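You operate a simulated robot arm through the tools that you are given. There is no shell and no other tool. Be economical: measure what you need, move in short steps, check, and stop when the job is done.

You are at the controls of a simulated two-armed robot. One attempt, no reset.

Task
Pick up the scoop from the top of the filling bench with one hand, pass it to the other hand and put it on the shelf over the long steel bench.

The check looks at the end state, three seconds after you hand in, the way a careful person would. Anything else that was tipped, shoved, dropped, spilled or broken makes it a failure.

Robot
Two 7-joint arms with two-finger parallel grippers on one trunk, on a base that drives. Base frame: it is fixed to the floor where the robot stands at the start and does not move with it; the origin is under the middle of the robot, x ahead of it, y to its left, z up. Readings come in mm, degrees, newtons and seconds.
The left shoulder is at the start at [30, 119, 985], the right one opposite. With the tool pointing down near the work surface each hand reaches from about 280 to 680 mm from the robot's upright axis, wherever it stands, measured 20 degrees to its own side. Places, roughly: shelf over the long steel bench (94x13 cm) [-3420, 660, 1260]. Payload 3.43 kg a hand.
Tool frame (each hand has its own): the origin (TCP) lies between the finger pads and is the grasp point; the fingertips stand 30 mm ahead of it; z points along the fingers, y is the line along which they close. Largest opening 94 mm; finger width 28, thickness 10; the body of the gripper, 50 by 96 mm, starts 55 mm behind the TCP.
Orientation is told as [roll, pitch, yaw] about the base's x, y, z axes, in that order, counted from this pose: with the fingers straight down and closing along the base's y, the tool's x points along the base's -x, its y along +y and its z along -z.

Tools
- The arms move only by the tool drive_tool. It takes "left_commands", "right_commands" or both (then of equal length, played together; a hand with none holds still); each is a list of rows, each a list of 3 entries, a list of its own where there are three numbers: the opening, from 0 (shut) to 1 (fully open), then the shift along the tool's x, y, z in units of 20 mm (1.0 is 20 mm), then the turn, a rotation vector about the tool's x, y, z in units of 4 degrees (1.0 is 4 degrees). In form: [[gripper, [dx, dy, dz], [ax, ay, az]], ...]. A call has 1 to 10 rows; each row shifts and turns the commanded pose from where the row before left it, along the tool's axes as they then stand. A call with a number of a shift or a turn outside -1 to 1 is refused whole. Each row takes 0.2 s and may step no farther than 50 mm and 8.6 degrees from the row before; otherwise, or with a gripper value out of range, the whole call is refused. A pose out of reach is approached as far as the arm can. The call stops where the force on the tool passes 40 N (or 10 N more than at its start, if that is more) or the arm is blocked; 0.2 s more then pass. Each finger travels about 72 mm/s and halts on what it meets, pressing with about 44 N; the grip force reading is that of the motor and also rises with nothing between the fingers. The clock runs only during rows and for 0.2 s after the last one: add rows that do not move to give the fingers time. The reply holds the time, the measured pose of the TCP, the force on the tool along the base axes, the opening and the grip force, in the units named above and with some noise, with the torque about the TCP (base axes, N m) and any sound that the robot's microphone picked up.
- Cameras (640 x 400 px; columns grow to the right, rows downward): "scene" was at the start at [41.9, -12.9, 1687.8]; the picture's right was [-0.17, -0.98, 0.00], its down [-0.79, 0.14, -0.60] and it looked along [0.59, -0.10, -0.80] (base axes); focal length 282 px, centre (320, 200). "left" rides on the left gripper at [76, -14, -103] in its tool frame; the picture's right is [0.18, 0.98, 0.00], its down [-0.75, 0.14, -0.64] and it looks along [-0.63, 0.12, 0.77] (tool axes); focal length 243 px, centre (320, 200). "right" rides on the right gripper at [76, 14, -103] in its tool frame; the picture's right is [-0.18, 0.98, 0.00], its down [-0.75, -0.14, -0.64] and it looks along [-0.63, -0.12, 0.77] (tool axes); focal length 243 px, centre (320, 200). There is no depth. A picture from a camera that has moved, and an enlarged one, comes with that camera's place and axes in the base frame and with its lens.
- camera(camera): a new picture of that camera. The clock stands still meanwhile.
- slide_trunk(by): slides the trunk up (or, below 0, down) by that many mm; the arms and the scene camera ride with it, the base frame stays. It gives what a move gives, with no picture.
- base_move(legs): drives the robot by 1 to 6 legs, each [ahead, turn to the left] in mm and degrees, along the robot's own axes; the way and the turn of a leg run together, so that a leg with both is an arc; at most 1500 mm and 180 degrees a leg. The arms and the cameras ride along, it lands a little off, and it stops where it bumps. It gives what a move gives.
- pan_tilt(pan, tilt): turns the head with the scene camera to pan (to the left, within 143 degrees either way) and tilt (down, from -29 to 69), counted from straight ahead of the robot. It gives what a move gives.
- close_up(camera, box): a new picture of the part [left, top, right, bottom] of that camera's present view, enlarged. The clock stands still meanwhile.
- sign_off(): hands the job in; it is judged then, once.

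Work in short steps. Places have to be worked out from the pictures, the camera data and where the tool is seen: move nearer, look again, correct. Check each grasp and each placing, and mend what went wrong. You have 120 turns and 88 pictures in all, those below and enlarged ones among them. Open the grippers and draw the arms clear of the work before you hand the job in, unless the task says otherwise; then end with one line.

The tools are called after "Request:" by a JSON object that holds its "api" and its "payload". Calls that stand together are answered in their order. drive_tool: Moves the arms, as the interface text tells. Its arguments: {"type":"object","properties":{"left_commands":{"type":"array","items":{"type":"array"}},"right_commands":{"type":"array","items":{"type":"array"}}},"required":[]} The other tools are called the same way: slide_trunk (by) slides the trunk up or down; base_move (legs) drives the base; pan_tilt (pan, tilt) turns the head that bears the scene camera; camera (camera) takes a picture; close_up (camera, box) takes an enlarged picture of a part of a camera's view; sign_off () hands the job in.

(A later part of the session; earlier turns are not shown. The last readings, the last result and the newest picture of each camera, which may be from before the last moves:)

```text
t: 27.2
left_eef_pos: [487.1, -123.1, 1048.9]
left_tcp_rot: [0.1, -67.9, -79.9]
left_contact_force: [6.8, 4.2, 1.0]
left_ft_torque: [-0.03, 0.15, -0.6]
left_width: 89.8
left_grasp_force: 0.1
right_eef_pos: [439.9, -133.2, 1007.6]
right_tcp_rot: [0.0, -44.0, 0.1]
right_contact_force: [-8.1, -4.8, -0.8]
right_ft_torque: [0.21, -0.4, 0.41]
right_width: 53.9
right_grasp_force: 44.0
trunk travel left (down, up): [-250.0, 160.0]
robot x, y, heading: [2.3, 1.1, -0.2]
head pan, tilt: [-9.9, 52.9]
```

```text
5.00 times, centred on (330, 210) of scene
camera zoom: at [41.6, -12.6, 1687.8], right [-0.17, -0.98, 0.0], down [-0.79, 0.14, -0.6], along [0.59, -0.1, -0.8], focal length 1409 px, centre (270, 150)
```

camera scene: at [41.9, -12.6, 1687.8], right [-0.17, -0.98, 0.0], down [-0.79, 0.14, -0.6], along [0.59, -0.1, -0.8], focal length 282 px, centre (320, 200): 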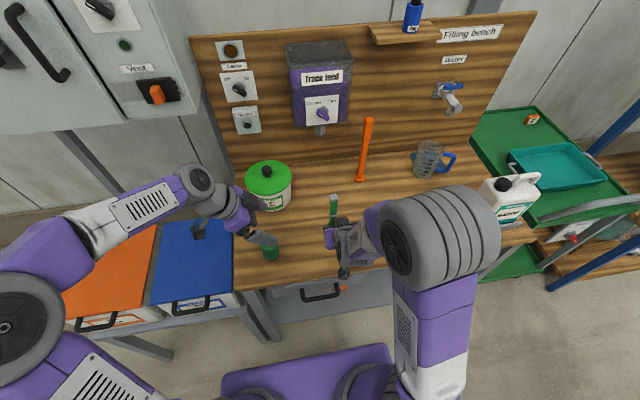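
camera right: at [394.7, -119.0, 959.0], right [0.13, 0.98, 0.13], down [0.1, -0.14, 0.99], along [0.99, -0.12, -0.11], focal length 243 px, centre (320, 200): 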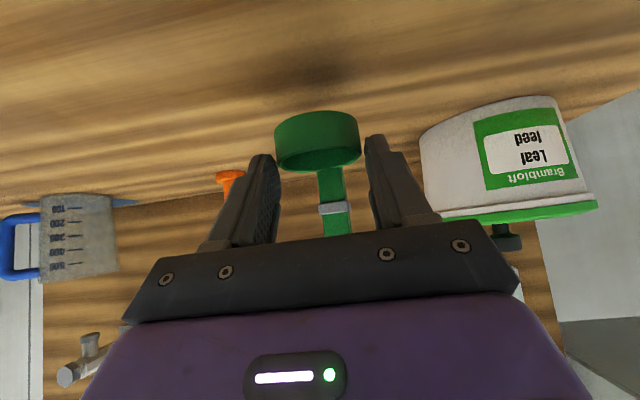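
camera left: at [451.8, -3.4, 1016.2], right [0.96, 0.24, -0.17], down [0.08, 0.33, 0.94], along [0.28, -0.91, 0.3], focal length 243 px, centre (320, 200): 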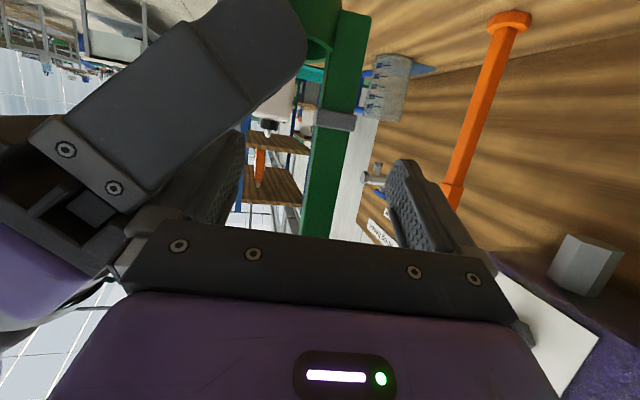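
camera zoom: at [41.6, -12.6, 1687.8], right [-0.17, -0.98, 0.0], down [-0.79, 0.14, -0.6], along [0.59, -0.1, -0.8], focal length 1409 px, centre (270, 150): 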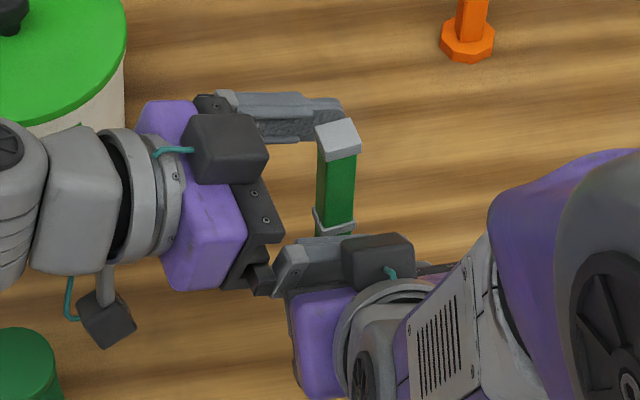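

There is light contact: the wide-open left finger is touching the right hand (7 N). I narrow the left opening, which moves it away, and check the centring.

Request:
{"api": "drive_tool", "payload": {"left_commands": [[0.7, [0, 0, 0], [0, 0, 0]], [0.5, [0, 0, 0], [0, 0, 0]], [0.42, [0, 0, 0], [0, 0, 0]], [0.42, [0, 0, 0], [0, 0, 0]], [0.42, [0, 0, 0], [0, 0, 0]]]}}

Request:
{"api": "camera", "payload": {"camera": "left"}}

Request:
{"api": "close_up", "payload": {"camera": "scene", "box": [270, 170, 390, 250]}}

```text
t: 28.4
left_eef_pos: [487.7, -123.1, 1049.3]
left_tcp_rot: [0.1, -68.0, -80.0]
left_contact_force: [-0.1, 0.4, -0.5]
left_ft_torque: [0.0, -0.03, 0.0]
left_width: 39.3
left_grasp_force: 0.0
right_eef_pos: [440.8, -132.8, 1007.0]
right_tcp_rot: [0.1, -43.9, -0.1]
right_contact_force: [0.8, -0.1, 0.1]
right_ft_torque: [0.0, -0.01, 0.0]
right_width: 49.6
right_grasp_force: 43.9
trunk travel left (down, up): [-250.0, 160.0]
robot x, y, heading: [2.1, 1.5, -0.1]
head pan, tilt: [-9.9, 52.9]
```

```text
48 pictures are left
camera left: at [451.7, -3.6, 1016.3], right [0.96, 0.24, -0.17], down [0.08, 0.33, 0.94], along [0.28, -0.91, 0.3], focal length 243 px, centre (320, 200)
```

left: 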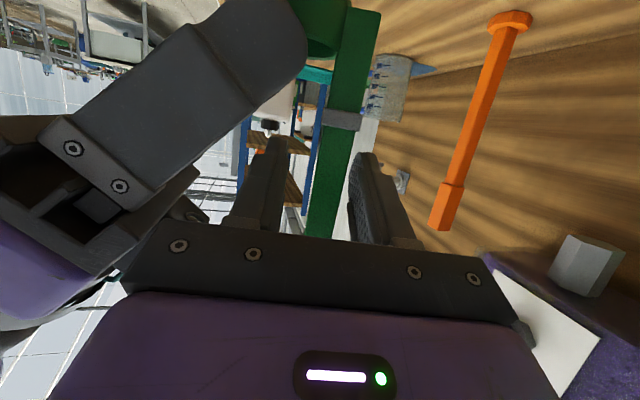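

```text
5.00 times, centred on (330, 210) of scene
camera zoom: at [41.9, -12.9, 1687.8], right [-0.17, -0.98, 0.0], down [-0.79, 0.14, -0.6], along [0.59, -0.1, -0.8], focal length 1409 px, centre (270, 150)
```

zoom: 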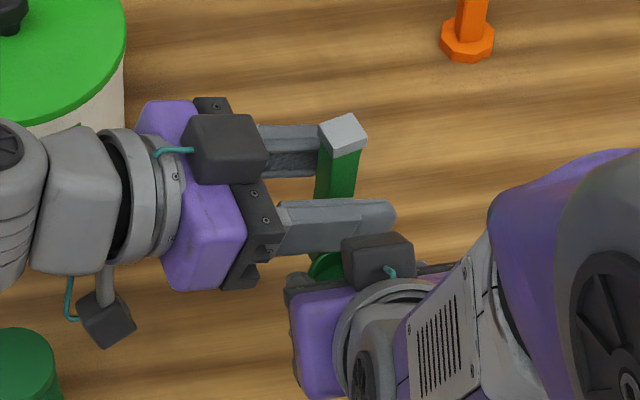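

The scoop shifted slightly forward in the right grip (54→49.6 mm) but is still held. I recentre the left hand by about 5 mm and close on the shaft.

Request:
{"api": "drive_tool", "payload": {"left_commands": [[0.42, [0, 0.25, 0], [0, 0, 0]], [0.25, [0, 0, 0], [0, 0, 0]], [0.1, [0, 0, 0], [0, 0, 0]], [0, [0, 0, 0], [0, 0, 0]], [0, [0, 0, 0], [0, 0, 0]], [0, [0, 0, 0], [0, 0, 0]]]}}

Request:
{"api": "camera", "payload": {"camera": "left"}}

Request:
{"api": "close_up", "payload": {"camera": "scene", "box": [270, 170, 390, 250]}}

Request:
{"api": "camera", "payload": {"camera": "right"}}

```text
t: 29.8
left_eef_pos: [490.8, -122.1, 1049.8]
left_tcp_rot: [-0.2, -68.1, -80.0]
left_contact_force: [-8.4, 0.0, 0.9]
left_ft_torque: [-0.05, 0.17, 0.29]
left_width: 19.7
left_grasp_force: 44.7
right_eef_pos: [440.8, -132.3, 1008.1]
right_tcp_rot: [0.0, -44.0, -0.1]
right_contact_force: [8.5, 0.4, -3.0]
right_ft_torque: [0.03, 0.35, -0.35]
right_width: 49.8
right_grasp_force: 44.3
trunk travel left (down, up): [-250.0, 160.0]
robot x, y, heading: [3.3, -3.9, 0.2]
head pan, tilt: [-9.9, 52.9]
```

```text
46 pictures are left
camera left: at [456.3, -2.3, 1016.2], right [0.96, 0.24, -0.17], down [0.09, 0.33, 0.94], along [0.28, -0.91, 0.3], focal length 243 px, centre (320, 200)
```

left: 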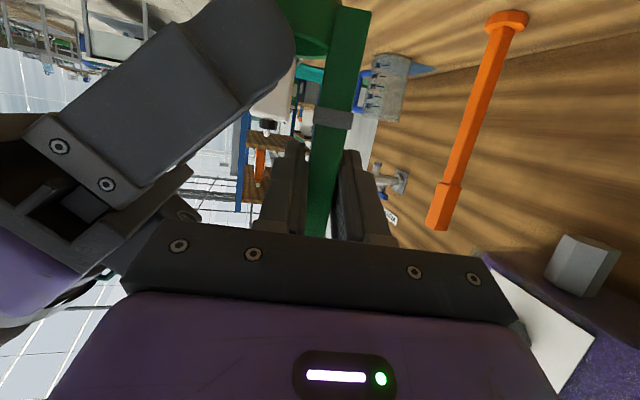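

```text
5.00 times, centred on (330, 210) of scene
camera zoom: at [41.9, -12.9, 1687.8], right [-0.17, -0.98, 0.0], down [-0.79, 0.14, -0.6], along [0.59, -0.1, -0.8], focal length 1409 px, centre (270, 150)
```

zoom: 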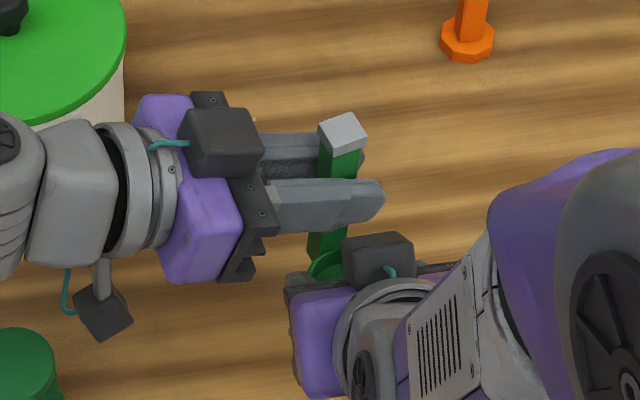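

```text
44 pictures are left
camera right: at [314.9, -119.0, 1028.7], right [0.13, 0.98, 0.13], down [0.1, -0.14, 0.99], along [0.99, -0.12, -0.11], focal length 243 px, centre (320, 200)
```

right: 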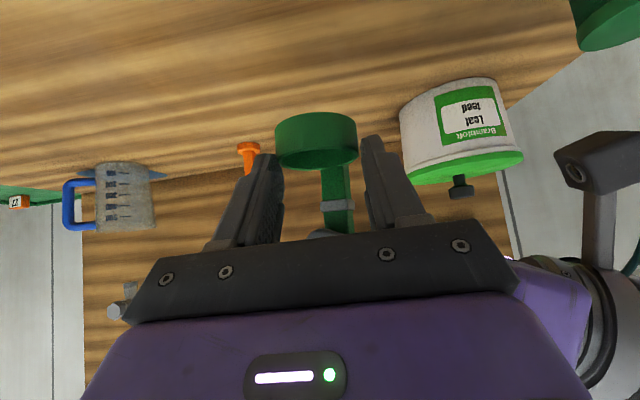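

The left hand holds the shaft at 19.7 mm. Now I open the right hand and look before withdrawing it.

Request:
{"api": "drive_tool", "payload": {"right_commands": [[0.65, [0, 0, 0], [0, 0, 0]], [0.75, [0, 0, 0], [0, 0, 0]], [0.8, [0, 0, 0], [0, 0, 0]], [0.8, [0, 0, 0], [0, 0, 0]]]}}

Request:
{"api": "camera", "payload": {"camera": "right"}}

```text
t: 30.8
left_eef_pos: [492.9, -121.4, 1049.5]
left_tcp_rot: [0.0, -68.0, -80.0]
left_contact_force: [0.4, 0.5, 0.0]
left_ft_torque: [-0.02, 0.02, 0.01]
left_width: 19.5
left_grasp_force: 43.4
right_eef_pos: [440.6, -133.1, 1007.6]
right_tcp_rot: [0.0, -44.0, 0.0]
right_contact_force: [-0.1, 1.0, -0.1]
right_ft_torque: [-0.01, 0.02, -0.02]
right_width: 75.4
right_grasp_force: 0.0
trunk travel left (down, up): [-250.0, 160.0]
robot x, y, heading: [-0.9, -2.4, -0.2]
head pan, tilt: [-9.9, 52.9]
```

```text
43 pictures are left
camera right: at [314.7, -119.0, 1028.6], right [0.13, 0.98, 0.13], down [0.1, -0.14, 0.99], along [0.99, -0.12, -0.11], focal length 243 px, centre (320, 200)
```

right: 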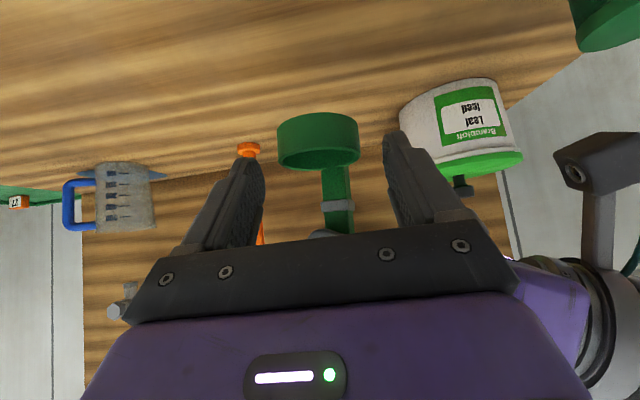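

The scoop stays in the left hand. I withdraw the right hand straight back toward the robot, then out to its own side.

Request:
{"api": "drive_tool", "payload": {"right_commands": [[0.8, [0.719, 0, -0.695], [0, 0, 0]], [0.8, [0.719, 0, -0.695], [0, 0, 0]], [0.8, [0.719, 0, -0.695], [0, 0, 0]], [0.8, [0.719, 0, -0.695], [0, 0, 0]], [0.8, [0, -1, 0], [0, 0, 0]], [0.8, [0, -1, 0], [0, 0, 0]], [0.8, [0, -1, 0], [0, 0, 0]], [0.8, [0, -1, 0], [0, 0, 0]], [0.8, [0, -1, 0], [0, 0, 0]], [0.8, [0, -1, 0], [0, 0, 0]]]}}

Request:
{"api": "camera", "payload": {"camera": "scene"}}

```text
t: 33.0
left_eef_pos: [490.5, -123.1, 1050.1]
left_tcp_rot: [0.0, -68.1, -80.0]
left_contact_force: [0.6, 0.1, -0.7]
left_ft_torque: [0.01, 0.0, -0.01]
left_width: 19.3
left_grasp_force: 43.7
right_eef_pos: [416.8, -246.4, 1011.9]
right_tcp_rot: [0.0, -44.1, 0.0]
right_contact_force: [-0.8, -0.9, 0.4]
right_ft_torque: [-0.02, -0.01, 0.01]
right_width: 75.0
right_grasp_force: 0.1
right hand out of reach, approached as far as the arm can: row 2, 3, 4, 5
trunk travel left (down, up): [-250.0, 160.0]
robot x, y, heading: [0.8, -0.7, -0.1]
head pan, tilt: [-9.9, 52.9]
```

```text
42 pictures are left
camera scene: at [41.7, -13.6, 1687.8], right [-0.17, -0.98, 0.0], down [-0.79, 0.14, -0.6], along [0.59, -0.1, -0.8], focal length 282 px, centre (320, 200)
```

scene: 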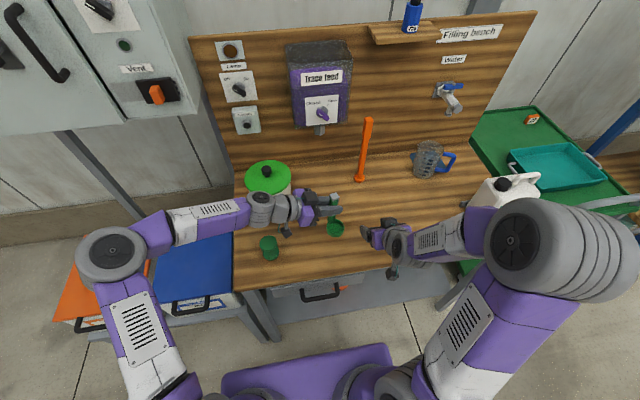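

Handover done and clear. I first look behind to see the route to the steel bench.

Request:
{"api": "pan_tilt", "payload": {"pan": 140, "tilt": 15}}

Request:
{"api": "camera", "payload": {"camera": "scene"}}

Request:
{"api": "pan_tilt", "payload": {"pan": -140, "tilt": 20}}

Request:
{"api": "camera", "payload": {"camera": "scene"}}

```text
t: 35.3
left_eef_pos: [491.1, -122.5, 1050.9]
left_tcp_rot: [0.0, -67.9, -80.0]
left_contact_force: [0.7, 0.5, -0.4]
left_ft_torque: [0.01, -0.03, 0.0]
left_width: 19.2
left_grasp_force: 43.9
right_eef_pos: [416.5, -245.8, 1012.0]
right_tcp_rot: [0.0, -44.0, 0.0]
right_contact_force: [0.0, 0.1, -0.5]
right_ft_torque: [0.02, -0.02, 0.02]
right_width: 75.4
right_grasp_force: 0.1
trunk travel left (down, up): [-250.0, 160.0]
robot x, y, heading: [-0.4, -0.4, -0.0]
head pan, tilt: [140.0, 15.0]
```

```text
41 pictures are left
camera scene: at [-102.8, 60.0, 1745.3], right [0.64, 0.77, 0.0], down [0.2, -0.17, -0.97], along [-0.74, 0.62, -0.26], focal length 282 px, centre (320, 200)
```

scene: 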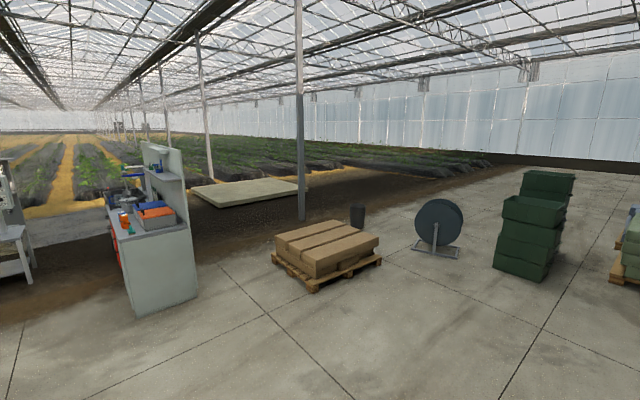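

```text
t: 39.2
left_eef_pos: [491.2, -122.3, 1050.2]
left_tcp_rot: [-0.1, -67.9, -80.1]
left_contact_force: [0.0, 0.3, 0.2]
left_ft_torque: [-0.02, -0.03, -0.04]
left_width: 19.4
left_grasp_force: 43.9
right_eef_pos: [415.3, -246.2, 1012.5]
right_tcp_rot: [0.0, -44.0, 0.0]
right_contact_force: [-0.2, 0.1, -1.0]
right_ft_torque: [-0.03, 0.01, -0.02]
right_width: 75.2
right_grasp_force: 0.1
trunk travel left (down, up): [-250.0, 160.0]
robot x, y, heading: [-0.2, 0.1, -0.1]
head pan, tilt: [-140.0, 20.0]
```

```text
40 pictures are left
camera scene: at [-102.6, -60.0, 1737.1], right [-0.64, 0.77, 0.0], down [0.26, 0.22, -0.94], along [-0.72, -0.6, -0.34], focal length 282 px, centre (320, 200)
```

scene: 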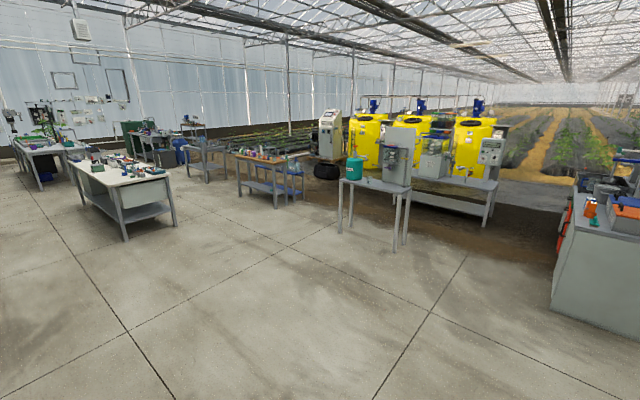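

The shelf is on the back panel of the grey bench, with its near front corner at about (-2910,190) and the bench facing roughly -y. I back away from the filling bench first.

Request:
{"api": "base_move", "payload": {"legs": [[-600, 0]]}}

Request:
{"api": "pan_tilt", "payload": {"pan": 0, "tilt": 50}}

Request:
{"api": "camera", "payload": {"camera": "scene"}}

```text
t: 42.6
left_eef_pos: [-115.3, -122.6, 1050.3]
left_tcp_rot: [0.1, -68.0, -80.3]
left_contact_force: [-0.3, -0.5, 0.1]
left_ft_torque: [0.02, -0.02, 0.0]
left_width: 19.1
left_grasp_force: 44.0
right_eef_pos: [-190.6, -247.0, 1012.9]
right_tcp_rot: [0.0, -43.9, -0.3]
right_contact_force: [-0.8, -0.2, -0.3]
right_ft_torque: [0.01, -0.02, -0.01]
right_width: 75.0
right_grasp_force: 0.2
trunk travel left (down, up): [-250.0, 160.0]
robot x, y, heading: [-607.0, 1.9, -0.3]
head pan, tilt: [-140.0, 20.0]
```

```text
t: 44.9
left_eef_pos: [-116.0, -121.7, 1049.7]
left_tcp_rot: [0.0, -68.1, -80.2]
left_contact_force: [-0.3, -0.7, -0.4]
left_ft_torque: [0.02, 0.01, -0.03]
left_width: 19.3
left_grasp_force: 44.5
right_eef_pos: [-189.8, -247.5, 1011.7]
right_tcp_rot: [0.0, -44.0, -0.2]
right_contact_force: [0.5, 0.1, -0.8]
right_ft_torque: [-0.03, 0.0, 0.04]
right_width: 75.3
right_grasp_force: 0.0
trunk travel left (down, up): [-250.0, 160.0]
robot x, y, heading: [-607.8, 0.7, -0.4]
head pan, tilt: [0.0, 50.0]
```

```text
39 pictures are left
camera scene: at [-560.1, 1.0, 1691.5], right [-0.01, -1.0, 0.0], down [-0.77, 0.0, -0.64], along [0.64, 0.0, -0.77], focal length 282 px, centre (320, 200)
```

scene: 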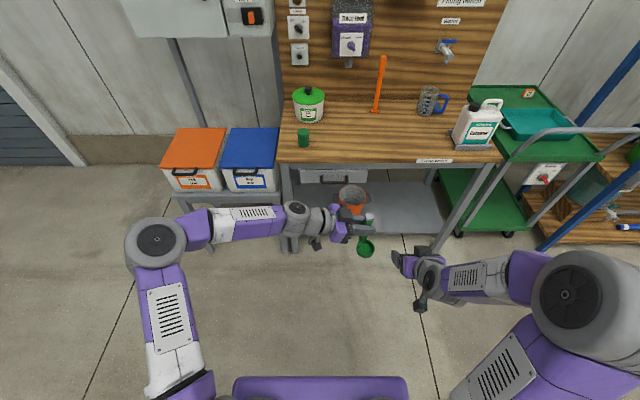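

All is clear. I shift the left hand 80 mm left, then start swinging it about the vertical to point forward, keeping the scoop upright.

Request:
{"api": "drive_tool", "payload": {"left_commands": [[0, [0.369, 0.174, -0.913], [0, 0, 0]], [0, [0.369, 0.174, -0.913], [0, 0, 0]], [0, [0.369, 0.174, -0.913], [0, 0, 0]], [0, [0.369, 0.174, -0.913], [0, 0, 0]], [0, [0, 0, 0], [-0.927, 0, -0.375]], [0, [0, 0, 0], [-0.927, 0, -0.375]], [0, [0, 0, 0], [-0.927, 0, -0.375]], [0, [0, 0, 0], [-0.927, 0, -0.375]], [0, [0, 0, 0], [-0.927, 0, -0.375]], [0, [0, 0, 0], [-0.927, 0, -0.375]]]}}

Request:
{"api": "drive_tool", "payload": {"left_commands": [[0, [0, 0, 0], [-0.927, 0, -0.375]], [0, [0, 0, 0], [-0.927, 0, -0.375]], [0, [0, 0, 0], [-0.927, 0, -0.375]], [0, [0, 0, 0], [-0.927, 0, -0.375]], [0, [0, 0, 0], [-0.927, 0, -0.375]], [0, [0, 0, 0], [-0.927, 0, -0.375]], [0, [0, 0, 0], [-0.927, 0, -0.375]], [0, [0, 0, 0], [-0.927, 0, -0.375]], [0, [0, 0, 0], [-0.927, 0, -0.375]]]}}

Request:
{"api": "camera", "payload": {"camera": "scene"}}

```text
t: 47.0
left_eef_pos: [-113.5, -42.7, 1050.4]
left_tcp_rot: [0.0, -68.0, -56.2]
left_contact_force: [-0.2, 0.2, 1.5]
left_ft_torque: [-0.03, 0.01, -0.02]
left_width: 19.2
left_grasp_force: 44.2
right_eef_pos: [-190.2, -247.3, 1013.5]
right_tcp_rot: [0.0, -44.0, -0.3]
right_contact_force: [0.9, 0.7, -0.1]
right_ft_torque: [0.03, 0.04, -0.04]
right_width: 75.1
right_grasp_force: 0.0
trunk travel left (down, up): [-250.0, 160.0]
robot x, y, heading: [-605.5, 0.5, -0.3]
head pan, tilt: [0.0, 50.0]
```

```text
t: 49.0
left_eef_pos: [-114.0, -43.3, 1049.9]
left_tcp_rot: [0.2, -68.1, -20.1]
left_contact_force: [-0.3, -0.4, 0.9]
left_ft_torque: [0.02, -0.02, 0.01]
left_width: 19.3
left_grasp_force: 43.9
right_eef_pos: [-191.6, -248.2, 1011.6]
right_tcp_rot: [0.0, -44.0, -0.4]
right_contact_force: [-0.3, -0.2, -0.4]
right_ft_torque: [-0.03, -0.01, 0.0]
right_width: 75.0
right_grasp_force: 0.1
trunk travel left (down, up): [-250.0, 160.0]
robot x, y, heading: [-606.8, -0.7, -0.3]
head pan, tilt: [0.0, 50.0]
```

```text
38 pictures are left
camera scene: at [-560.2, 0.6, 1691.5], right [0.0, -1.0, 0.0], down [-0.77, 0.0, -0.64], along [0.64, 0.0, -0.77], focal length 282 px, centre (320, 200)
```

scene: 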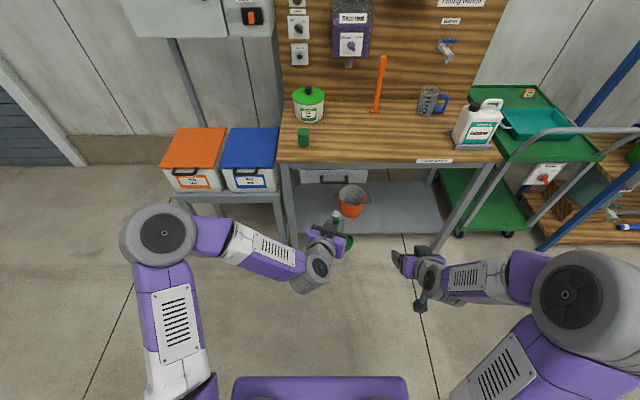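

The left hand now points forward with the scoop upright. I turn around and drive the first stretch toward (-3420,-450).

Request:
{"api": "base_move", "payload": {"legs": [[0, -170.5], [1300, 0]]}}

Request:
{"api": "pan_tilt", "payload": {"pan": -35, "tilt": 20}}

Request:
{"api": "camera", "payload": {"camera": "scene"}}

```text
t: 62.5
left_eef_pos: [-2376.0, -242.4, 1050.5]
left_tcp_rot: [-0.1, -68.0, 169.3]
left_contact_force: [0.2, -0.4, -0.2]
left_ft_torque: [-0.01, -0.01, 0.02]
left_width: 19.3
left_grasp_force: 43.8
right_eef_pos: [-2336.3, -29.4, 1012.3]
right_tcp_rot: [0.0, -44.0, -171.0]
right_contact_force: [0.8, 0.0, 0.0]
right_ft_torque: [-0.05, 0.02, 0.0]
right_width: 75.2
right_grasp_force: 0.0
trunk travel left (down, up): [-250.0, 160.0]
robot x, y, heading: [-1883.4, -206.3, -170.8]
head pan, tilt: [0.0, 50.0]
```

```text
t: 63.5
left_eef_pos: [-2377.1, -243.4, 1050.1]
left_tcp_rot: [0.0, -68.0, 169.3]
left_contact_force: [-0.4, 0.3, 0.0]
left_ft_torque: [-0.01, -0.01, 0.02]
left_width: 19.0
left_grasp_force: 43.7
right_eef_pos: [-2333.9, -28.7, 1011.9]
right_tcp_rot: [0.1, -44.0, -170.9]
right_contact_force: [0.0, -0.3, -0.6]
right_ft_torque: [0.0, 0.03, 0.0]
right_width: 75.2
right_grasp_force: 0.1
trunk travel left (down, up): [-250.0, 160.0]
robot x, y, heading: [-1884.9, -204.3, -170.9]
head pan, tilt: [-35.0, 20.0]
```

```text
37 pictures are left
camera scene: at [-1940.1, -160.6, 1737.1], right [0.44, 0.9, 0.0], down [0.31, -0.15, -0.94], along [-0.85, 0.41, -0.34], focal length 282 px, centre (320, 200)
```

scene: 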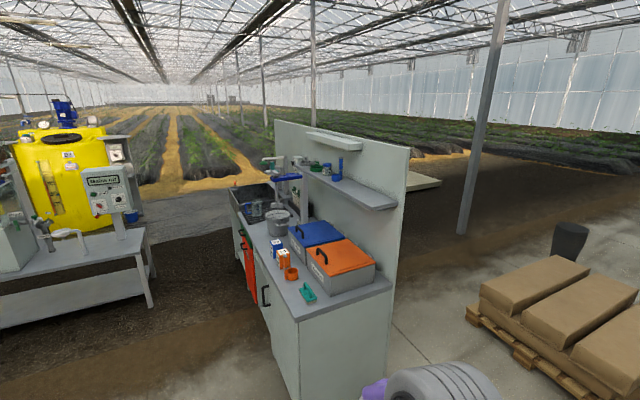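

I enlarge the bench and shelf.

Request:
{"api": "close_up", "payload": {"camera": "scene", "box": [220, 110, 420, 235]}}

```text
3.20 times, centred on (320, 172) of scene
camera zoom: at [-1940.1, -160.6, 1737.1], right [0.44, 0.9, 0.0], down [0.31, -0.15, -0.94], along [-0.85, 0.41, -0.34], focal length 902 px, centre (320, 288)
```

zoom: 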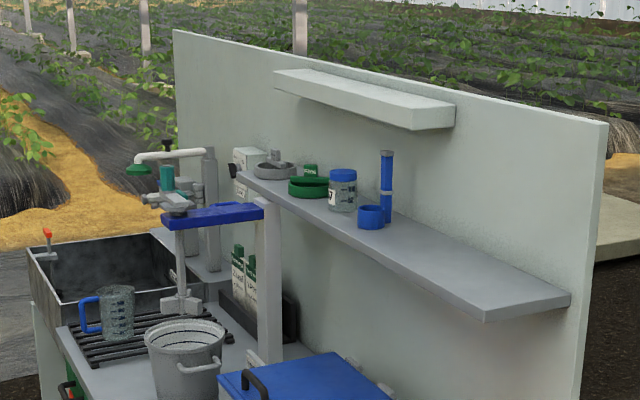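

The right half of the shelf is empty. A blue scoop stands upright at mid-shelf, and the lamp above ends near x -3200. I choose a spot around x -3110, raise the trunk, and drive to about (-2990,-400) facing the shelf.

Request:
{"api": "slide_trunk", "payload": {"by": 160}}

Request:
{"api": "base_move", "payload": {"legs": [[1121, -1], [0, -97.5]]}}

Request:
{"api": "pan_tilt", "payload": {"pan": 10, "tilt": 30}}

Request:
{"api": "camera", "payload": {"camera": "scene"}}

```text
t: 65.4
left_eef_pos: [-2377.2, -243.0, 1209.6]
left_tcp_rot: [0.0, -68.0, 169.2]
left_contact_force: [0.7, -0.3, -1.6]
left_ft_torque: [0.0, -0.01, 0.0]
left_width: 19.4
left_grasp_force: 44.1
right_eef_pos: [-2335.2, -27.5, 1171.6]
right_tcp_rot: [0.0, -44.0, -170.9]
right_contact_force: [-0.1, 0.6, -0.5]
right_ft_torque: [0.01, 0.04, 0.05]
right_width: 75.5
right_grasp_force: 0.0
trunk travel left (down, up): [-410.0, 0.0]
robot x, y, heading: [-1886.3, -200.7, -171.0]
head pan, tilt: [-35.0, 20.0]
```

```text
t: 75.1
left_eef_pos: [-2943.9, 114.0, 1209.8]
left_tcp_rot: [-0.1, -68.0, 71.8]
left_contact_force: [0.1, 0.2, -1.5]
left_ft_torque: [-0.05, 0.0, 0.03]
left_width: 19.1
left_grasp_force: 44.0
right_eef_pos: [-2736.5, 43.9, 1172.4]
right_tcp_rot: [0.0, -44.0, 91.7]
right_contact_force: [0.0, -1.6, -0.5]
right_ft_torque: [0.0, 0.01, 0.0]
right_width: 75.2
right_grasp_force: 0.0
trunk travel left (down, up): [-410.0, 0.0]
robot x, y, heading: [-2968.5, -376.9, 91.8]
head pan, tilt: [-35.0, 20.0]
```

```text
t: 76.2
left_eef_pos: [-2942.3, 112.8, 1210.2]
left_tcp_rot: [0.0, -68.0, 71.7]
left_contact_force: [-0.1, 0.1, -0.9]
left_ft_torque: [0.01, 0.04, 0.02]
left_width: 18.9
left_grasp_force: 43.6
right_eef_pos: [-2736.8, 44.4, 1172.2]
right_tcp_rot: [0.0, -44.0, 91.7]
right_contact_force: [-0.7, 0.6, -0.6]
right_ft_torque: [-0.01, 0.01, 0.02]
right_width: 75.4
right_grasp_force: 0.1
trunk travel left (down, up): [-410.0, 0.0]
robot x, y, heading: [-2973.4, -378.5, 91.6]
head pan, tilt: [10.0, 30.0]
```

```text
35 pictures are left
camera scene: at [-2989.0, -320.6, 1881.1], right [0.98, 0.2, 0.0], down [0.1, -0.49, -0.87], along [-0.17, 0.85, -0.5], focal length 282 px, centre (320, 200)
```

scene: 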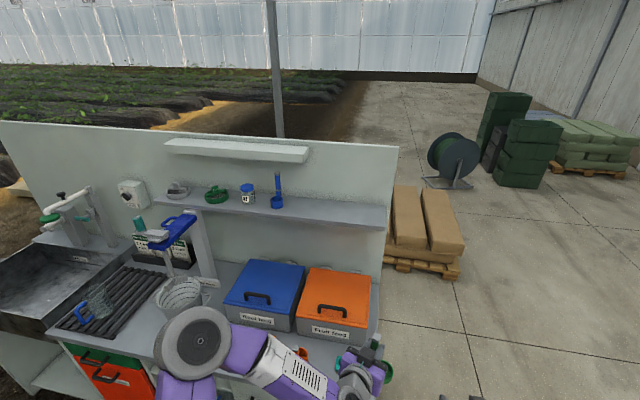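

The shelf's front edge is at y≈592 and its back at about 725. The free part runs from x≈-3330 to -2930. I raise the left hand to approach height and move it out to the left; the scoop's base is about 78 mm below the TCP.

Request:
{"api": "drive_tool", "payload": {"left_commands": [[0, [-0.876, 0, -0.354], [0, 0, 0]], [0, [-0.876, 0, -0.354], [0, 0, 0]], [0, [-0.876, 0, -0.354], [0, 0, 0]], [0, [-0.876, 0, -0.354], [0, 0, 0]], [0, [-0.876, 0, -0.354], [0, 0, 0]], [0, [-0.876, 0, -0.354], [0, 0, 0]], [0, [-0.876, 0, -0.354], [0, 0, 0]], [0, [-0.876, 0, -0.354], [0, 0, 0]], [0, [-0.876, 0, -0.354], [0, 0, 0]], [0, [-0.4, 0, -0.16], [0, 0, 0]]]}}

Request:
{"api": "drive_tool", "payload": {"left_commands": [[0, [0.117, 0.95, -0.289], [0, 0, 0]], [0, [0.117, 0.95, -0.289], [0, 0, 0]], [0, [0.117, 0.95, -0.289], [0, 0, 0]], [0, [0.117, 0.95, -0.289], [0, 0, 0]], [0, [0.117, 0.95, -0.289], [0, 0, 0]], [0, [0.117, 0.95, -0.289], [0, 0, 0]], [0, [0.117, 0.95, -0.289], [0, 0, 0]], [0, [0.117, 0.95, -0.289], [0, 0, 0]]]}}

Request:
{"api": "camera", "payload": {"camera": "scene"}}

```text
t: 78.4
left_eef_pos: [-2943.2, 112.6, 1388.3]
left_tcp_rot: [-0.1, -68.0, 71.8]
left_contact_force: [0.4, 0.0, -0.3]
left_ft_torque: [0.04, 0.01, 0.02]
left_width: 19.2
left_grasp_force: 44.2
right_eef_pos: [-2736.5, 42.7, 1171.4]
right_tcp_rot: [0.0, -44.0, 91.7]
right_contact_force: [0.1, 0.7, -0.5]
right_ft_torque: [0.04, -0.02, 0.04]
right_width: 75.1
right_grasp_force: 0.1
trunk travel left (down, up): [-410.0, 0.0]
robot x, y, heading: [-2971.3, -376.9, 91.6]
head pan, tilt: [10.0, 30.0]
```

```text
t: 80.2
left_eef_pos: [-3103.9, 113.2, 1387.6]
left_tcp_rot: [0.0, -68.0, 71.8]
left_contact_force: [-0.4, 0.3, -0.3]
left_ft_torque: [-0.01, 0.01, 0.02]
left_width: 19.2
left_grasp_force: 44.0
right_eef_pos: [-2736.4, 44.4, 1172.3]
right_tcp_rot: [-0.1, -44.0, 91.7]
right_contact_force: [-0.1, -1.0, 0.4]
right_ft_torque: [0.02, -0.01, -0.02]
right_width: 75.2
right_grasp_force: 0.0
trunk travel left (down, up): [-410.0, 0.0]
robot x, y, heading: [-2970.4, -380.9, 91.8]
head pan, tilt: [10.0, 30.0]
```

```text
34 pictures are left
camera scene: at [-2989.9, -321.0, 1881.1], right [0.98, 0.2, 0.0], down [0.1, -0.49, -0.87], along [-0.18, 0.85, -0.5], focal length 282 px, centre (320, 200)
```

scene: 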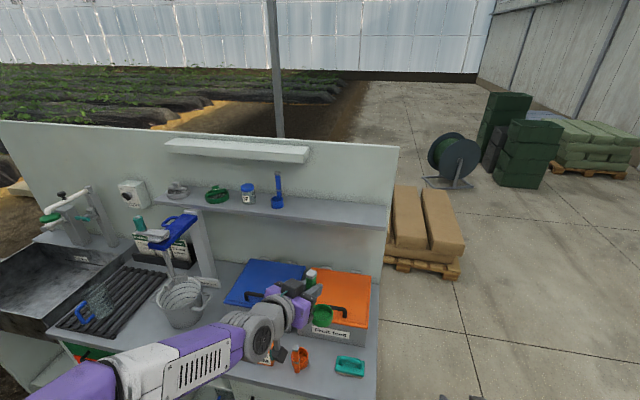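

The hand is clear and the scoop upright. I drive forward 235 mm, leaving about 340 mm from the robot's axis to the bench front, as it stood at the first bench.

Request:
{"api": "base_move", "payload": {"legs": [[235, 0]]}}

Request:
{"api": "camera", "payload": {"camera": "left"}}

Request:
{"api": "camera", "payload": {"camera": "scene"}}

```text
t: 82.0
left_eef_pos: [-3110.5, 342.6, 1387.9]
left_tcp_rot: [0.1, -67.9, 71.9]
left_contact_force: [-0.1, 0.4, -1.1]
left_ft_torque: [-0.04, 0.05, -0.01]
left_width: 19.1
left_grasp_force: 44.3
right_eef_pos: [-2743.8, 274.4, 1172.4]
right_tcp_rot: [0.0, -43.9, 91.7]
right_contact_force: [-0.1, -0.2, -0.3]
right_ft_torque: [0.02, 0.0, 0.0]
right_width: 75.3
right_grasp_force: 0.1
trunk travel left (down, up): [-410.0, 0.0]
robot x, y, heading: [-2974.7, -153.4, 91.9]
head pan, tilt: [10.0, 30.0]
```

```text
33 pictures are left
camera left: at [-3135.6, 220.5, 1354.2], right [-0.96, 0.24, -0.17], down [-0.23, -0.25, 0.94], along [0.18, 0.94, 0.3], focal length 243 px, centre (320, 200)
```

left: 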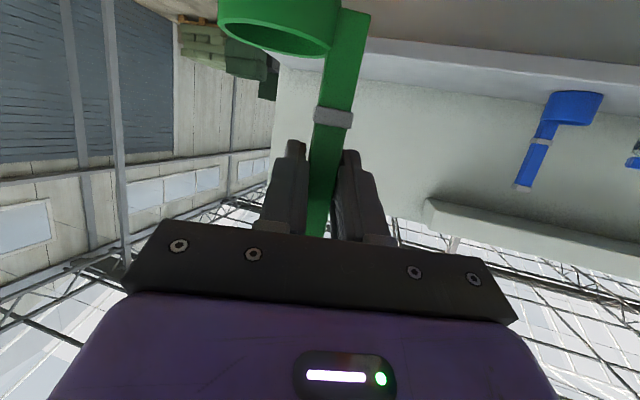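

```text
32 pictures are left
camera scene: at [-2996.3, -91.7, 1881.1], right [0.98, 0.2, 0.0], down [0.1, -0.49, -0.87], along [-0.18, 0.85, -0.5], focal length 282 px, centre (320, 200)
```

scene: 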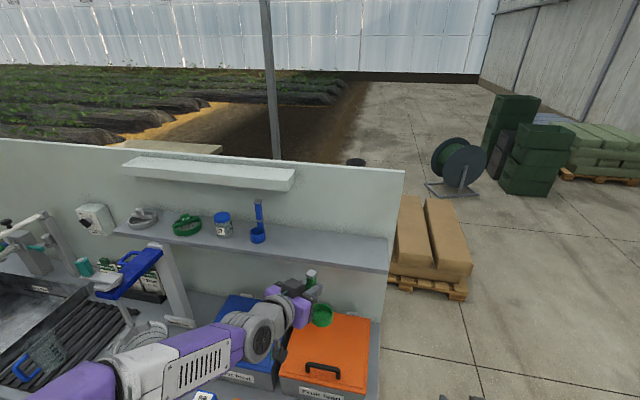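

Scoop base is confirmed at about 79 mm below the TCP. I extend the left hand 200 mm toward the shelf at this height.

Request:
{"api": "drive_tool", "payload": {"left_commands": [[0, [-0.356, 0.311, 0.881], [0, 0, 0]], [0, [-0.356, 0.311, 0.881], [0, 0, 0]], [0, [-0.356, 0.311, 0.881], [0, 0, 0]], [0, [-0.356, 0.311, 0.881], [0, 0, 0]], [0, [-0.356, 0.311, 0.881], [0, 0, 0]], [0, [-0.356, 0.311, 0.881], [0, 0, 0]], [0, [-0.356, 0.311, 0.881], [0, 0, 0]], [0, [-0.356, 0.311, 0.881], [0, 0, 0]], [0, [-0.356, 0.311, 0.881], [0, 0, 0]], [0, [-0.356, 0.311, 0.881], [0, 0, 0]]]}}

Request:
{"api": "camera", "payload": {"camera": "left"}}

Request:
{"api": "close_up", "payload": {"camera": "scene", "box": [200, 160, 420, 300]}}

```text
t: 84.2
left_eef_pos: [-3110.8, 543.0, 1387.6]
left_tcp_rot: [0.1, -68.0, 71.8]
left_contact_force: [-0.6, -0.2, -0.9]
left_ft_torque: [0.01, 0.05, 0.0]
left_width: 19.4
left_grasp_force: 43.5
right_eef_pos: [-2744.7, 274.9, 1172.3]
right_tcp_rot: [0.0, -44.1, 91.7]
right_contact_force: [0.7, -0.3, 0.2]
right_ft_torque: [0.02, 0.04, 0.0]
right_width: 75.3
right_grasp_force: 0.1
trunk travel left (down, up): [-410.0, 0.0]
robot x, y, heading: [-2976.1, -152.4, 91.9]
head pan, tilt: [10.0, 30.0]
```

```text
31 pictures are left
camera left: at [-3135.9, 422.2, 1353.8], right [-0.96, 0.24, -0.17], down [-0.23, -0.25, 0.94], along [0.18, 0.94, 0.3], focal length 243 px, centre (320, 200)
```

left: 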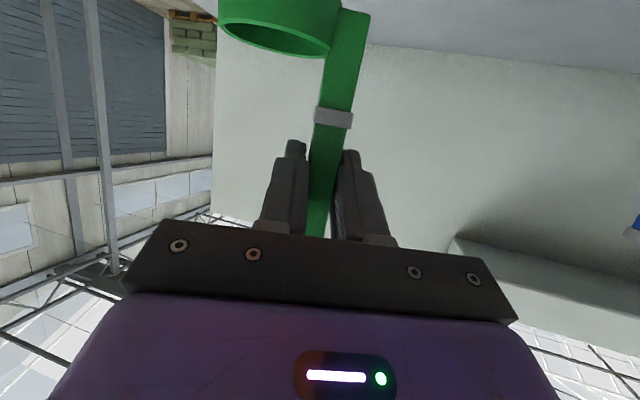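

```text
2.86 times, centred on (310, 230) of scene
camera zoom: at [-2996.3, -90.0, 1881.0], right [0.98, 0.2, 0.0], down [0.1, -0.49, -0.87], along [-0.18, 0.85, -0.5], focal length 805 px, centre (349, 114)
```

zoom: 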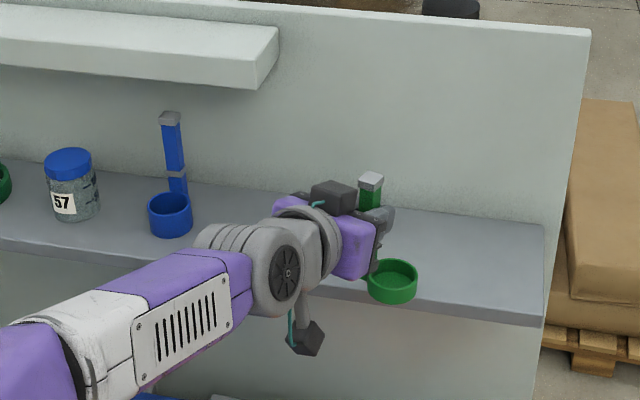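

Clear all round. I extend the remaining 116 mm so the handle is at y≈659, mid-shelf.

Request:
{"api": "drive_tool", "payload": {"left_commands": [[0, [-0.356, 0.311, 0.881], [0, 0, 0]], [0, [-0.356, 0.311, 0.881], [0, 0, 0]], [0, [-0.356, 0.311, 0.881], [0, 0, 0]], [0, [-0.356, 0.311, 0.881], [0, 0, 0]], [0, [-0.356, 0.311, 0.881], [0, 0, 0]], [0, [-0.285, 0.249, 0.705], [0, 0, 0]], [0, [0, 0, 0], [0, 0, 0]]]}}

Request:
{"api": "camera", "payload": {"camera": "left"}}

Request:
{"api": "close_up", "payload": {"camera": "scene", "box": [260, 180, 420, 280]}}

```text
t: 85.8
left_eef_pos: [-3111.9, 654.5, 1385.1]
left_tcp_rot: [-0.1, -68.0, 71.8]
left_contact_force: [0.0, 0.0, -1.2]
left_ft_torque: [-0.02, 0.01, 0.05]
left_width: 19.0
left_grasp_force: 44.0
right_eef_pos: [-2744.3, 274.5, 1172.3]
right_tcp_rot: [0.0, -44.0, 91.9]
right_contact_force: [-0.1, -0.5, -0.8]
right_ft_torque: [-0.01, 0.03, -0.02]
right_width: 75.2
right_grasp_force: 0.2
trunk travel left (down, up): [-410.0, 0.0]
robot x, y, heading: [-2978.0, -153.4, 92.1]
head pan, tilt: [10.0, 30.0]
```

```text
29 pictures are left
camera left: at [-3137.0, 533.2, 1351.7], right [-0.96, 0.24, -0.17], down [-0.23, -0.25, 0.94], along [0.18, 0.94, 0.3], focal length 243 px, centre (320, 200)
```

left: 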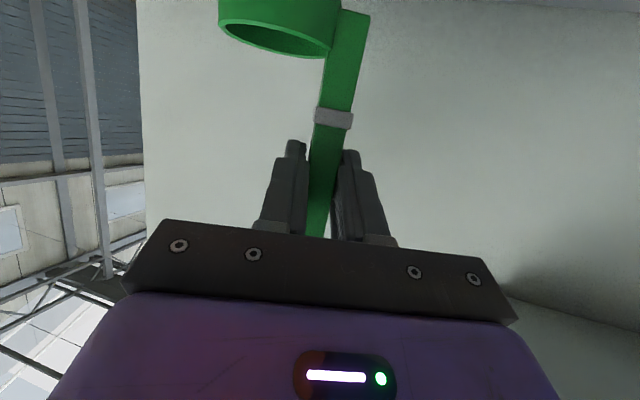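

```text
4.00 times, centred on (340, 230) of scene
camera zoom: at [-2997.0, -92.1, 1881.1], right [0.98, 0.2, 0.0], down [0.1, -0.49, -0.87], along [-0.18, 0.85, -0.5], focal length 1127 px, centre (240, 80)
```

zoom: 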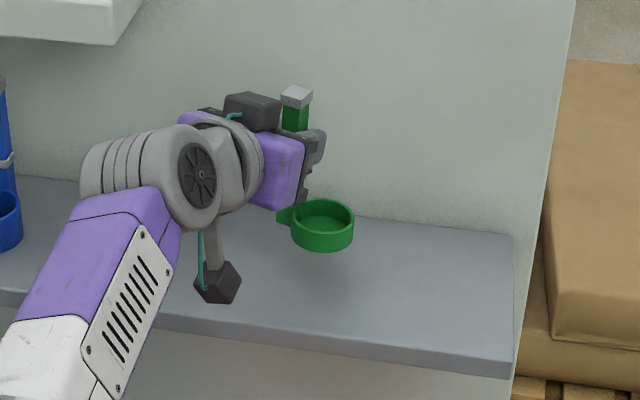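

The cup hangs over mid-shelf. I lower 32 mm, then go on in small steps watching the force.

Request:
{"api": "drive_tool", "payload": {"left_commands": [[0, [0.7, 0, 0.28], [0, 0, 0]], [0, [0.7, 0, 0.28], [0, 0, 0]], [0, [0, 0, 0], [0, 0, 0]]]}}

Request:
{"api": "close_up", "payload": {"camera": "scene", "box": [260, 180, 420, 280]}}

```text
t: 86.6
left_eef_pos: [-3111.4, 660.7, 1357.5]
left_tcp_rot: [-0.1, -68.0, 71.8]
left_contact_force: [-0.4, -0.5, -0.4]
left_ft_torque: [-0.01, 0.01, -0.03]
left_width: 19.1
left_grasp_force: 44.1
right_eef_pos: [-2743.7, 274.3, 1172.5]
right_tcp_rot: [0.0, -44.0, 91.7]
right_contact_force: [-0.3, 0.0, 0.5]
right_ft_torque: [-0.03, 0.0, -0.02]
right_width: 75.2
right_grasp_force: 0.0
trunk travel left (down, up): [-410.0, 0.0]
robot x, y, heading: [-2980.9, -151.2, 91.9]
head pan, tilt: [10.0, 30.0]
```

```text
4.00 times, centred on (340, 230) of scene
camera zoom: at [-2996.3, -91.2, 1881.1], right [0.98, 0.2, 0.0], down [0.1, -0.49, -0.87], along [-0.18, 0.85, -0.5], focal length 1127 px, centre (240, 80)
```

zoom: 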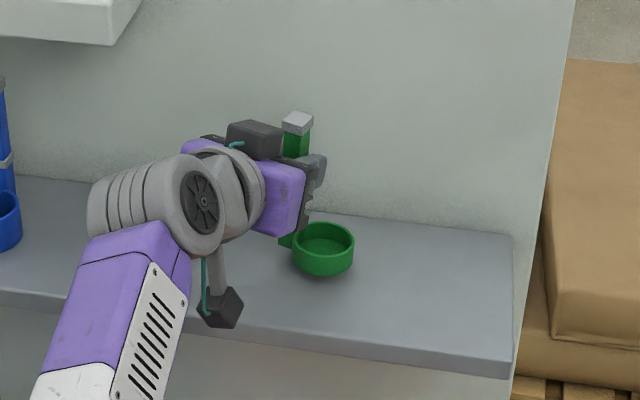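

Shadow is closing in. I lower another 13 mm gently.

Request:
{"api": "drive_tool", "payload": {"left_commands": [[0, [0.2, 0, 0.081], [0, 0, 0]], [0, [0.2, 0, 0.081], [0, 0, 0]], [0, [0.2, 0, 0.081], [0, 0, 0]], [0, [0, 0, 0], [0, 0, 0]]]}}

Request:
{"api": "close_up", "payload": {"camera": "scene", "box": [300, 200, 380, 250]}}

```text
t: 87.6
left_eef_pos: [-3111.4, 662.7, 1346.9]
left_tcp_rot: [-0.1, -68.2, 72.0]
left_contact_force: [0.6, 0.7, 3.6]
left_ft_torque: [0.18, -0.23, 0.05]
left_width: 19.2
left_grasp_force: 44.1
left hand out of reach, approached as far as the arm can: row 1
right_eef_pos: [-2743.8, 273.3, 1171.8]
right_tcp_rot: [0.0, -44.0, 91.7]
right_contact_force: [0.0, 0.2, 0.7]
right_ft_torque: [0.01, 0.0, 0.01]
right_width: 75.0
right_grasp_force: 0.0
trunk travel left (down, up): [-410.0, 0.0]
robot x, y, heading: [-2975.8, -150.5, 91.7]
head pan, tilt: [10.0, 30.0]
```

```text
8.00 times, centred on (340, 225) of scene
camera zoom: at [-2996.2, -91.8, 1881.1], right [0.98, 0.2, 0.0], down [0.1, -0.49, -0.87], along [-0.18, 0.85, -0.5], focal length 2254 px, centre (160, 0)
```

zoom: 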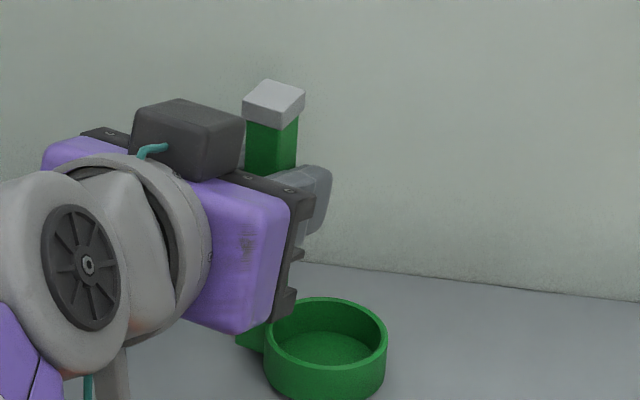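

A contact of 3.6 N begins at z 1347. I lower 2 mm more to confirm the seating.

Request:
{"api": "drive_tool", "payload": {"left_commands": [[0, [0.093, 0, 0.037], [0, 0, 0]], [0, [0, 0, 0], [0, 0, 0]]]}}

Request:
{"api": "camera", "payload": {"camera": "left"}}

Request:
{"api": "close_up", "payload": {"camera": "scene", "box": [300, 210, 400, 275]}}

```text
t: 88.2
left_eef_pos: [-3112.5, 662.1, 1346.6]
left_tcp_rot: [0.0, -68.3, 71.9]
left_contact_force: [-2.0, 2.2, 10.8]
left_ft_torque: [0.51, -0.37, 0.11]
left_width: 19.1
left_grasp_force: 44.0
right_eef_pos: [-2744.1, 273.4, 1172.7]
right_tcp_rot: [0.0, -44.1, 91.8]
right_contact_force: [0.0, 0.5, -0.1]
right_ft_torque: [0.01, 0.0, 0.01]
right_width: 75.2
right_grasp_force: 0.1
trunk travel left (down, up): [-410.0, 0.0]
robot x, y, heading: [-2976.2, -150.9, 91.7]
head pan, tilt: [10.0, 30.0]
```

```text
25 pictures are left
camera left: at [-3137.2, 541.0, 1312.3], right [-0.96, 0.24, -0.17], down [-0.23, -0.26, 0.94], along [0.18, 0.94, 0.3], focal length 243 px, centre (320, 200)
```

left: 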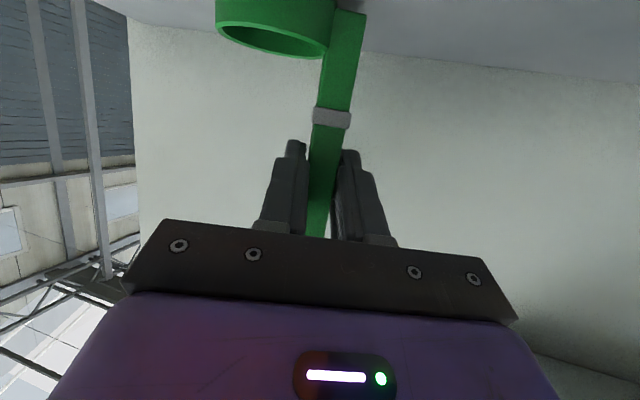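

```text
6.15 times, centred on (350, 242) of scene
camera zoom: at [-2996.5, -92.8, 1881.2], right [0.98, 0.2, 0.0], down [0.1, -0.49, -0.87], along [-0.18, 0.85, -0.5], focal length 1734 px, centre (135, -62)
```

zoom: 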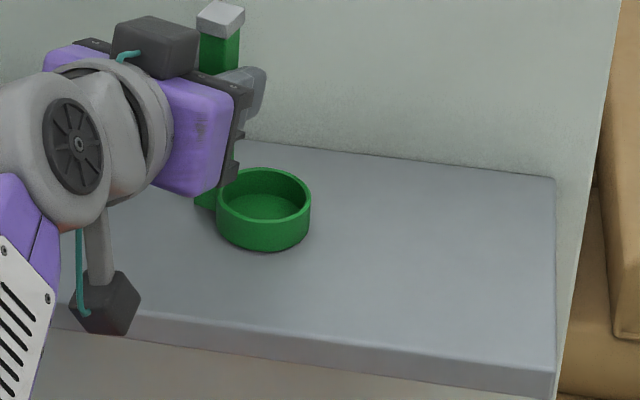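

The scoop is seated on the shelf (10.8 N at z 1346.6). I ease off 1.5 mm and open the left hand slowly.

Request:
{"api": "drive_tool", "payload": {"left_commands": [[0, [-0.07, 0, -0.028], [0, 0, 0]], [0.22, [0, 0, 0], [0, 0, 0]], [0.3, [0, 0, 0], [0, 0, 0]], [0.45, [0, 0, 0], [0, 0, 0]], [0.55, [0, 0, 0], [0, 0, 0]], [0.55, [0, 0, 0], [0, 0, 0]]]}}

Request:
{"api": "camera", "payload": {"camera": "left"}}

Request:
{"api": "close_up", "payload": {"camera": "scene", "box": [300, 210, 400, 275]}}

```text
t: 89.6
left_eef_pos: [-3111.5, 663.5, 1344.9]
left_tcp_rot: [0.0, -68.0, 72.0]
left_contact_force: [0.2, 0.8, 0.1]
left_ft_torque: [0.02, -0.02, -0.01]
left_width: 52.0
left_grasp_force: 0.1
right_eef_pos: [-2744.5, 273.9, 1173.3]
right_tcp_rot: [0.0, -44.0, 91.7]
right_contact_force: [0.5, 0.4, 0.3]
right_ft_torque: [0.0, 0.0, 0.0]
right_width: 75.4
right_grasp_force: 0.1
trunk travel left (down, up): [-410.0, 0.0]
robot x, y, heading: [-2976.7, -152.6, 91.6]
head pan, tilt: [10.0, 30.0]
```

```text
23 pictures are left
camera left: at [-3136.5, 541.6, 1311.1], right [-0.96, 0.24, -0.17], down [-0.23, -0.25, 0.94], along [0.18, 0.94, 0.3], focal length 243 px, centre (320, 200)
```

left: 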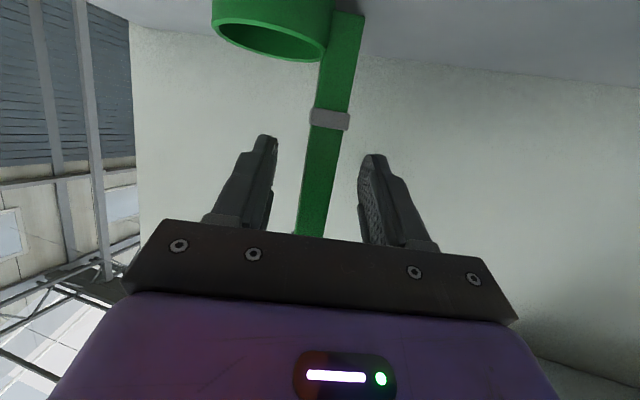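

```text
6.15 times, centred on (350, 242) of scene
camera zoom: at [-2996.3, -91.1, 1881.1], right [0.98, 0.2, 0.0], down [0.1, -0.49, -0.87], along [-0.18, 0.85, -0.5], focal length 1734 px, centre (135, -62)
```

zoom: 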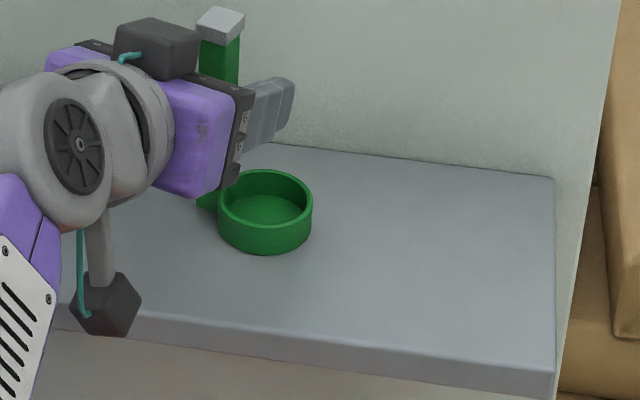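

The scoop stands freely on the shelf. I withdraw the left hand straight back along its axis.

Request:
{"api": "drive_tool", "payload": {"left_commands": [[0.55, [0, 0, -0.5], [0, 0, 0]], [0.55, [0, 0, -1], [0, 0, 0]], [0.55, [0, 0, -1], [0, 0, 0]], [0.55, [0, 0, -1], [0, 0, 0]], [0.55, [0, 0, -1], [0, 0, 0]], [0.55, [0, 0, -1], [0, 0, 0]], [0.55, [0, 0, -1], [0, 0, 0]], [0.55, [0, 0, -1], [0, 0, 0]], [0.55, [0, 0, -1], [0, 0, 0]]]}}

Request:
{"api": "camera", "payload": {"camera": "scene"}}

Request:
{"api": "camera", "payload": {"camera": "left"}}

```text
t: 91.6
left_eef_pos: [-3171.8, 627.9, 1443.4]
left_tcp_rot: [-0.1, -67.9, 72.0]
left_contact_force: [0.4, -0.5, -0.3]
left_ft_torque: [-0.01, -0.02, 0.03]
left_width: 51.9
left_grasp_force: 0.0
left hand out of reach, approached as far as the arm can: row 1, 2, 3, 4, 5, 6, 7, 8, 9
right_eef_pos: [-2744.8, 273.5, 1173.0]
right_tcp_rot: [0.0, -43.9, 91.8]
right_contact_force: [0.2, -0.8, 0.5]
right_ft_torque: [0.0, 0.03, 0.02]
right_width: 75.3
right_grasp_force: 0.1
trunk travel left (down, up): [-410.0, 0.0]
robot x, y, heading: [-2977.1, -144.1, 92.0]
head pan, tilt: [10.0, 30.0]
```

```text
21 pictures are left
camera scene: at [-2996.6, -91.7, 1881.1], right [0.98, 0.2, 0.0], down [0.1, -0.49, -0.87], along [-0.18, 0.85, -0.5], focal length 282 px, centre (320, 200)
```

scene: 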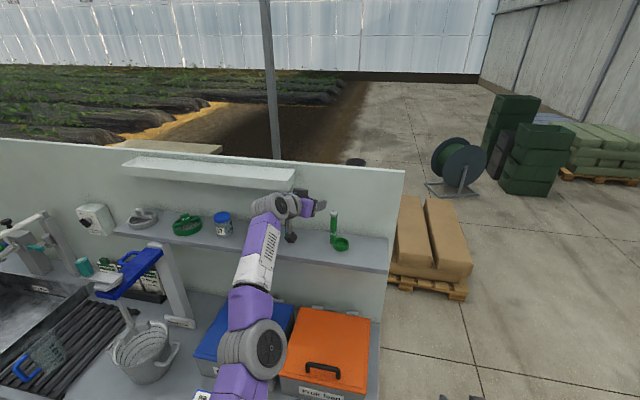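

```text
20 pictures are left
camera left: at [-3196.0, 506.1, 1410.6], right [-0.96, 0.24, -0.17], down [-0.23, -0.25, 0.94], along [0.18, 0.94, 0.3], focal length 243 px, centre (320, 200)
```

left: 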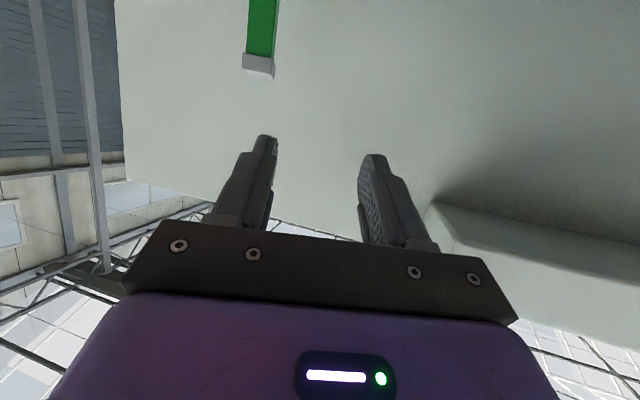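

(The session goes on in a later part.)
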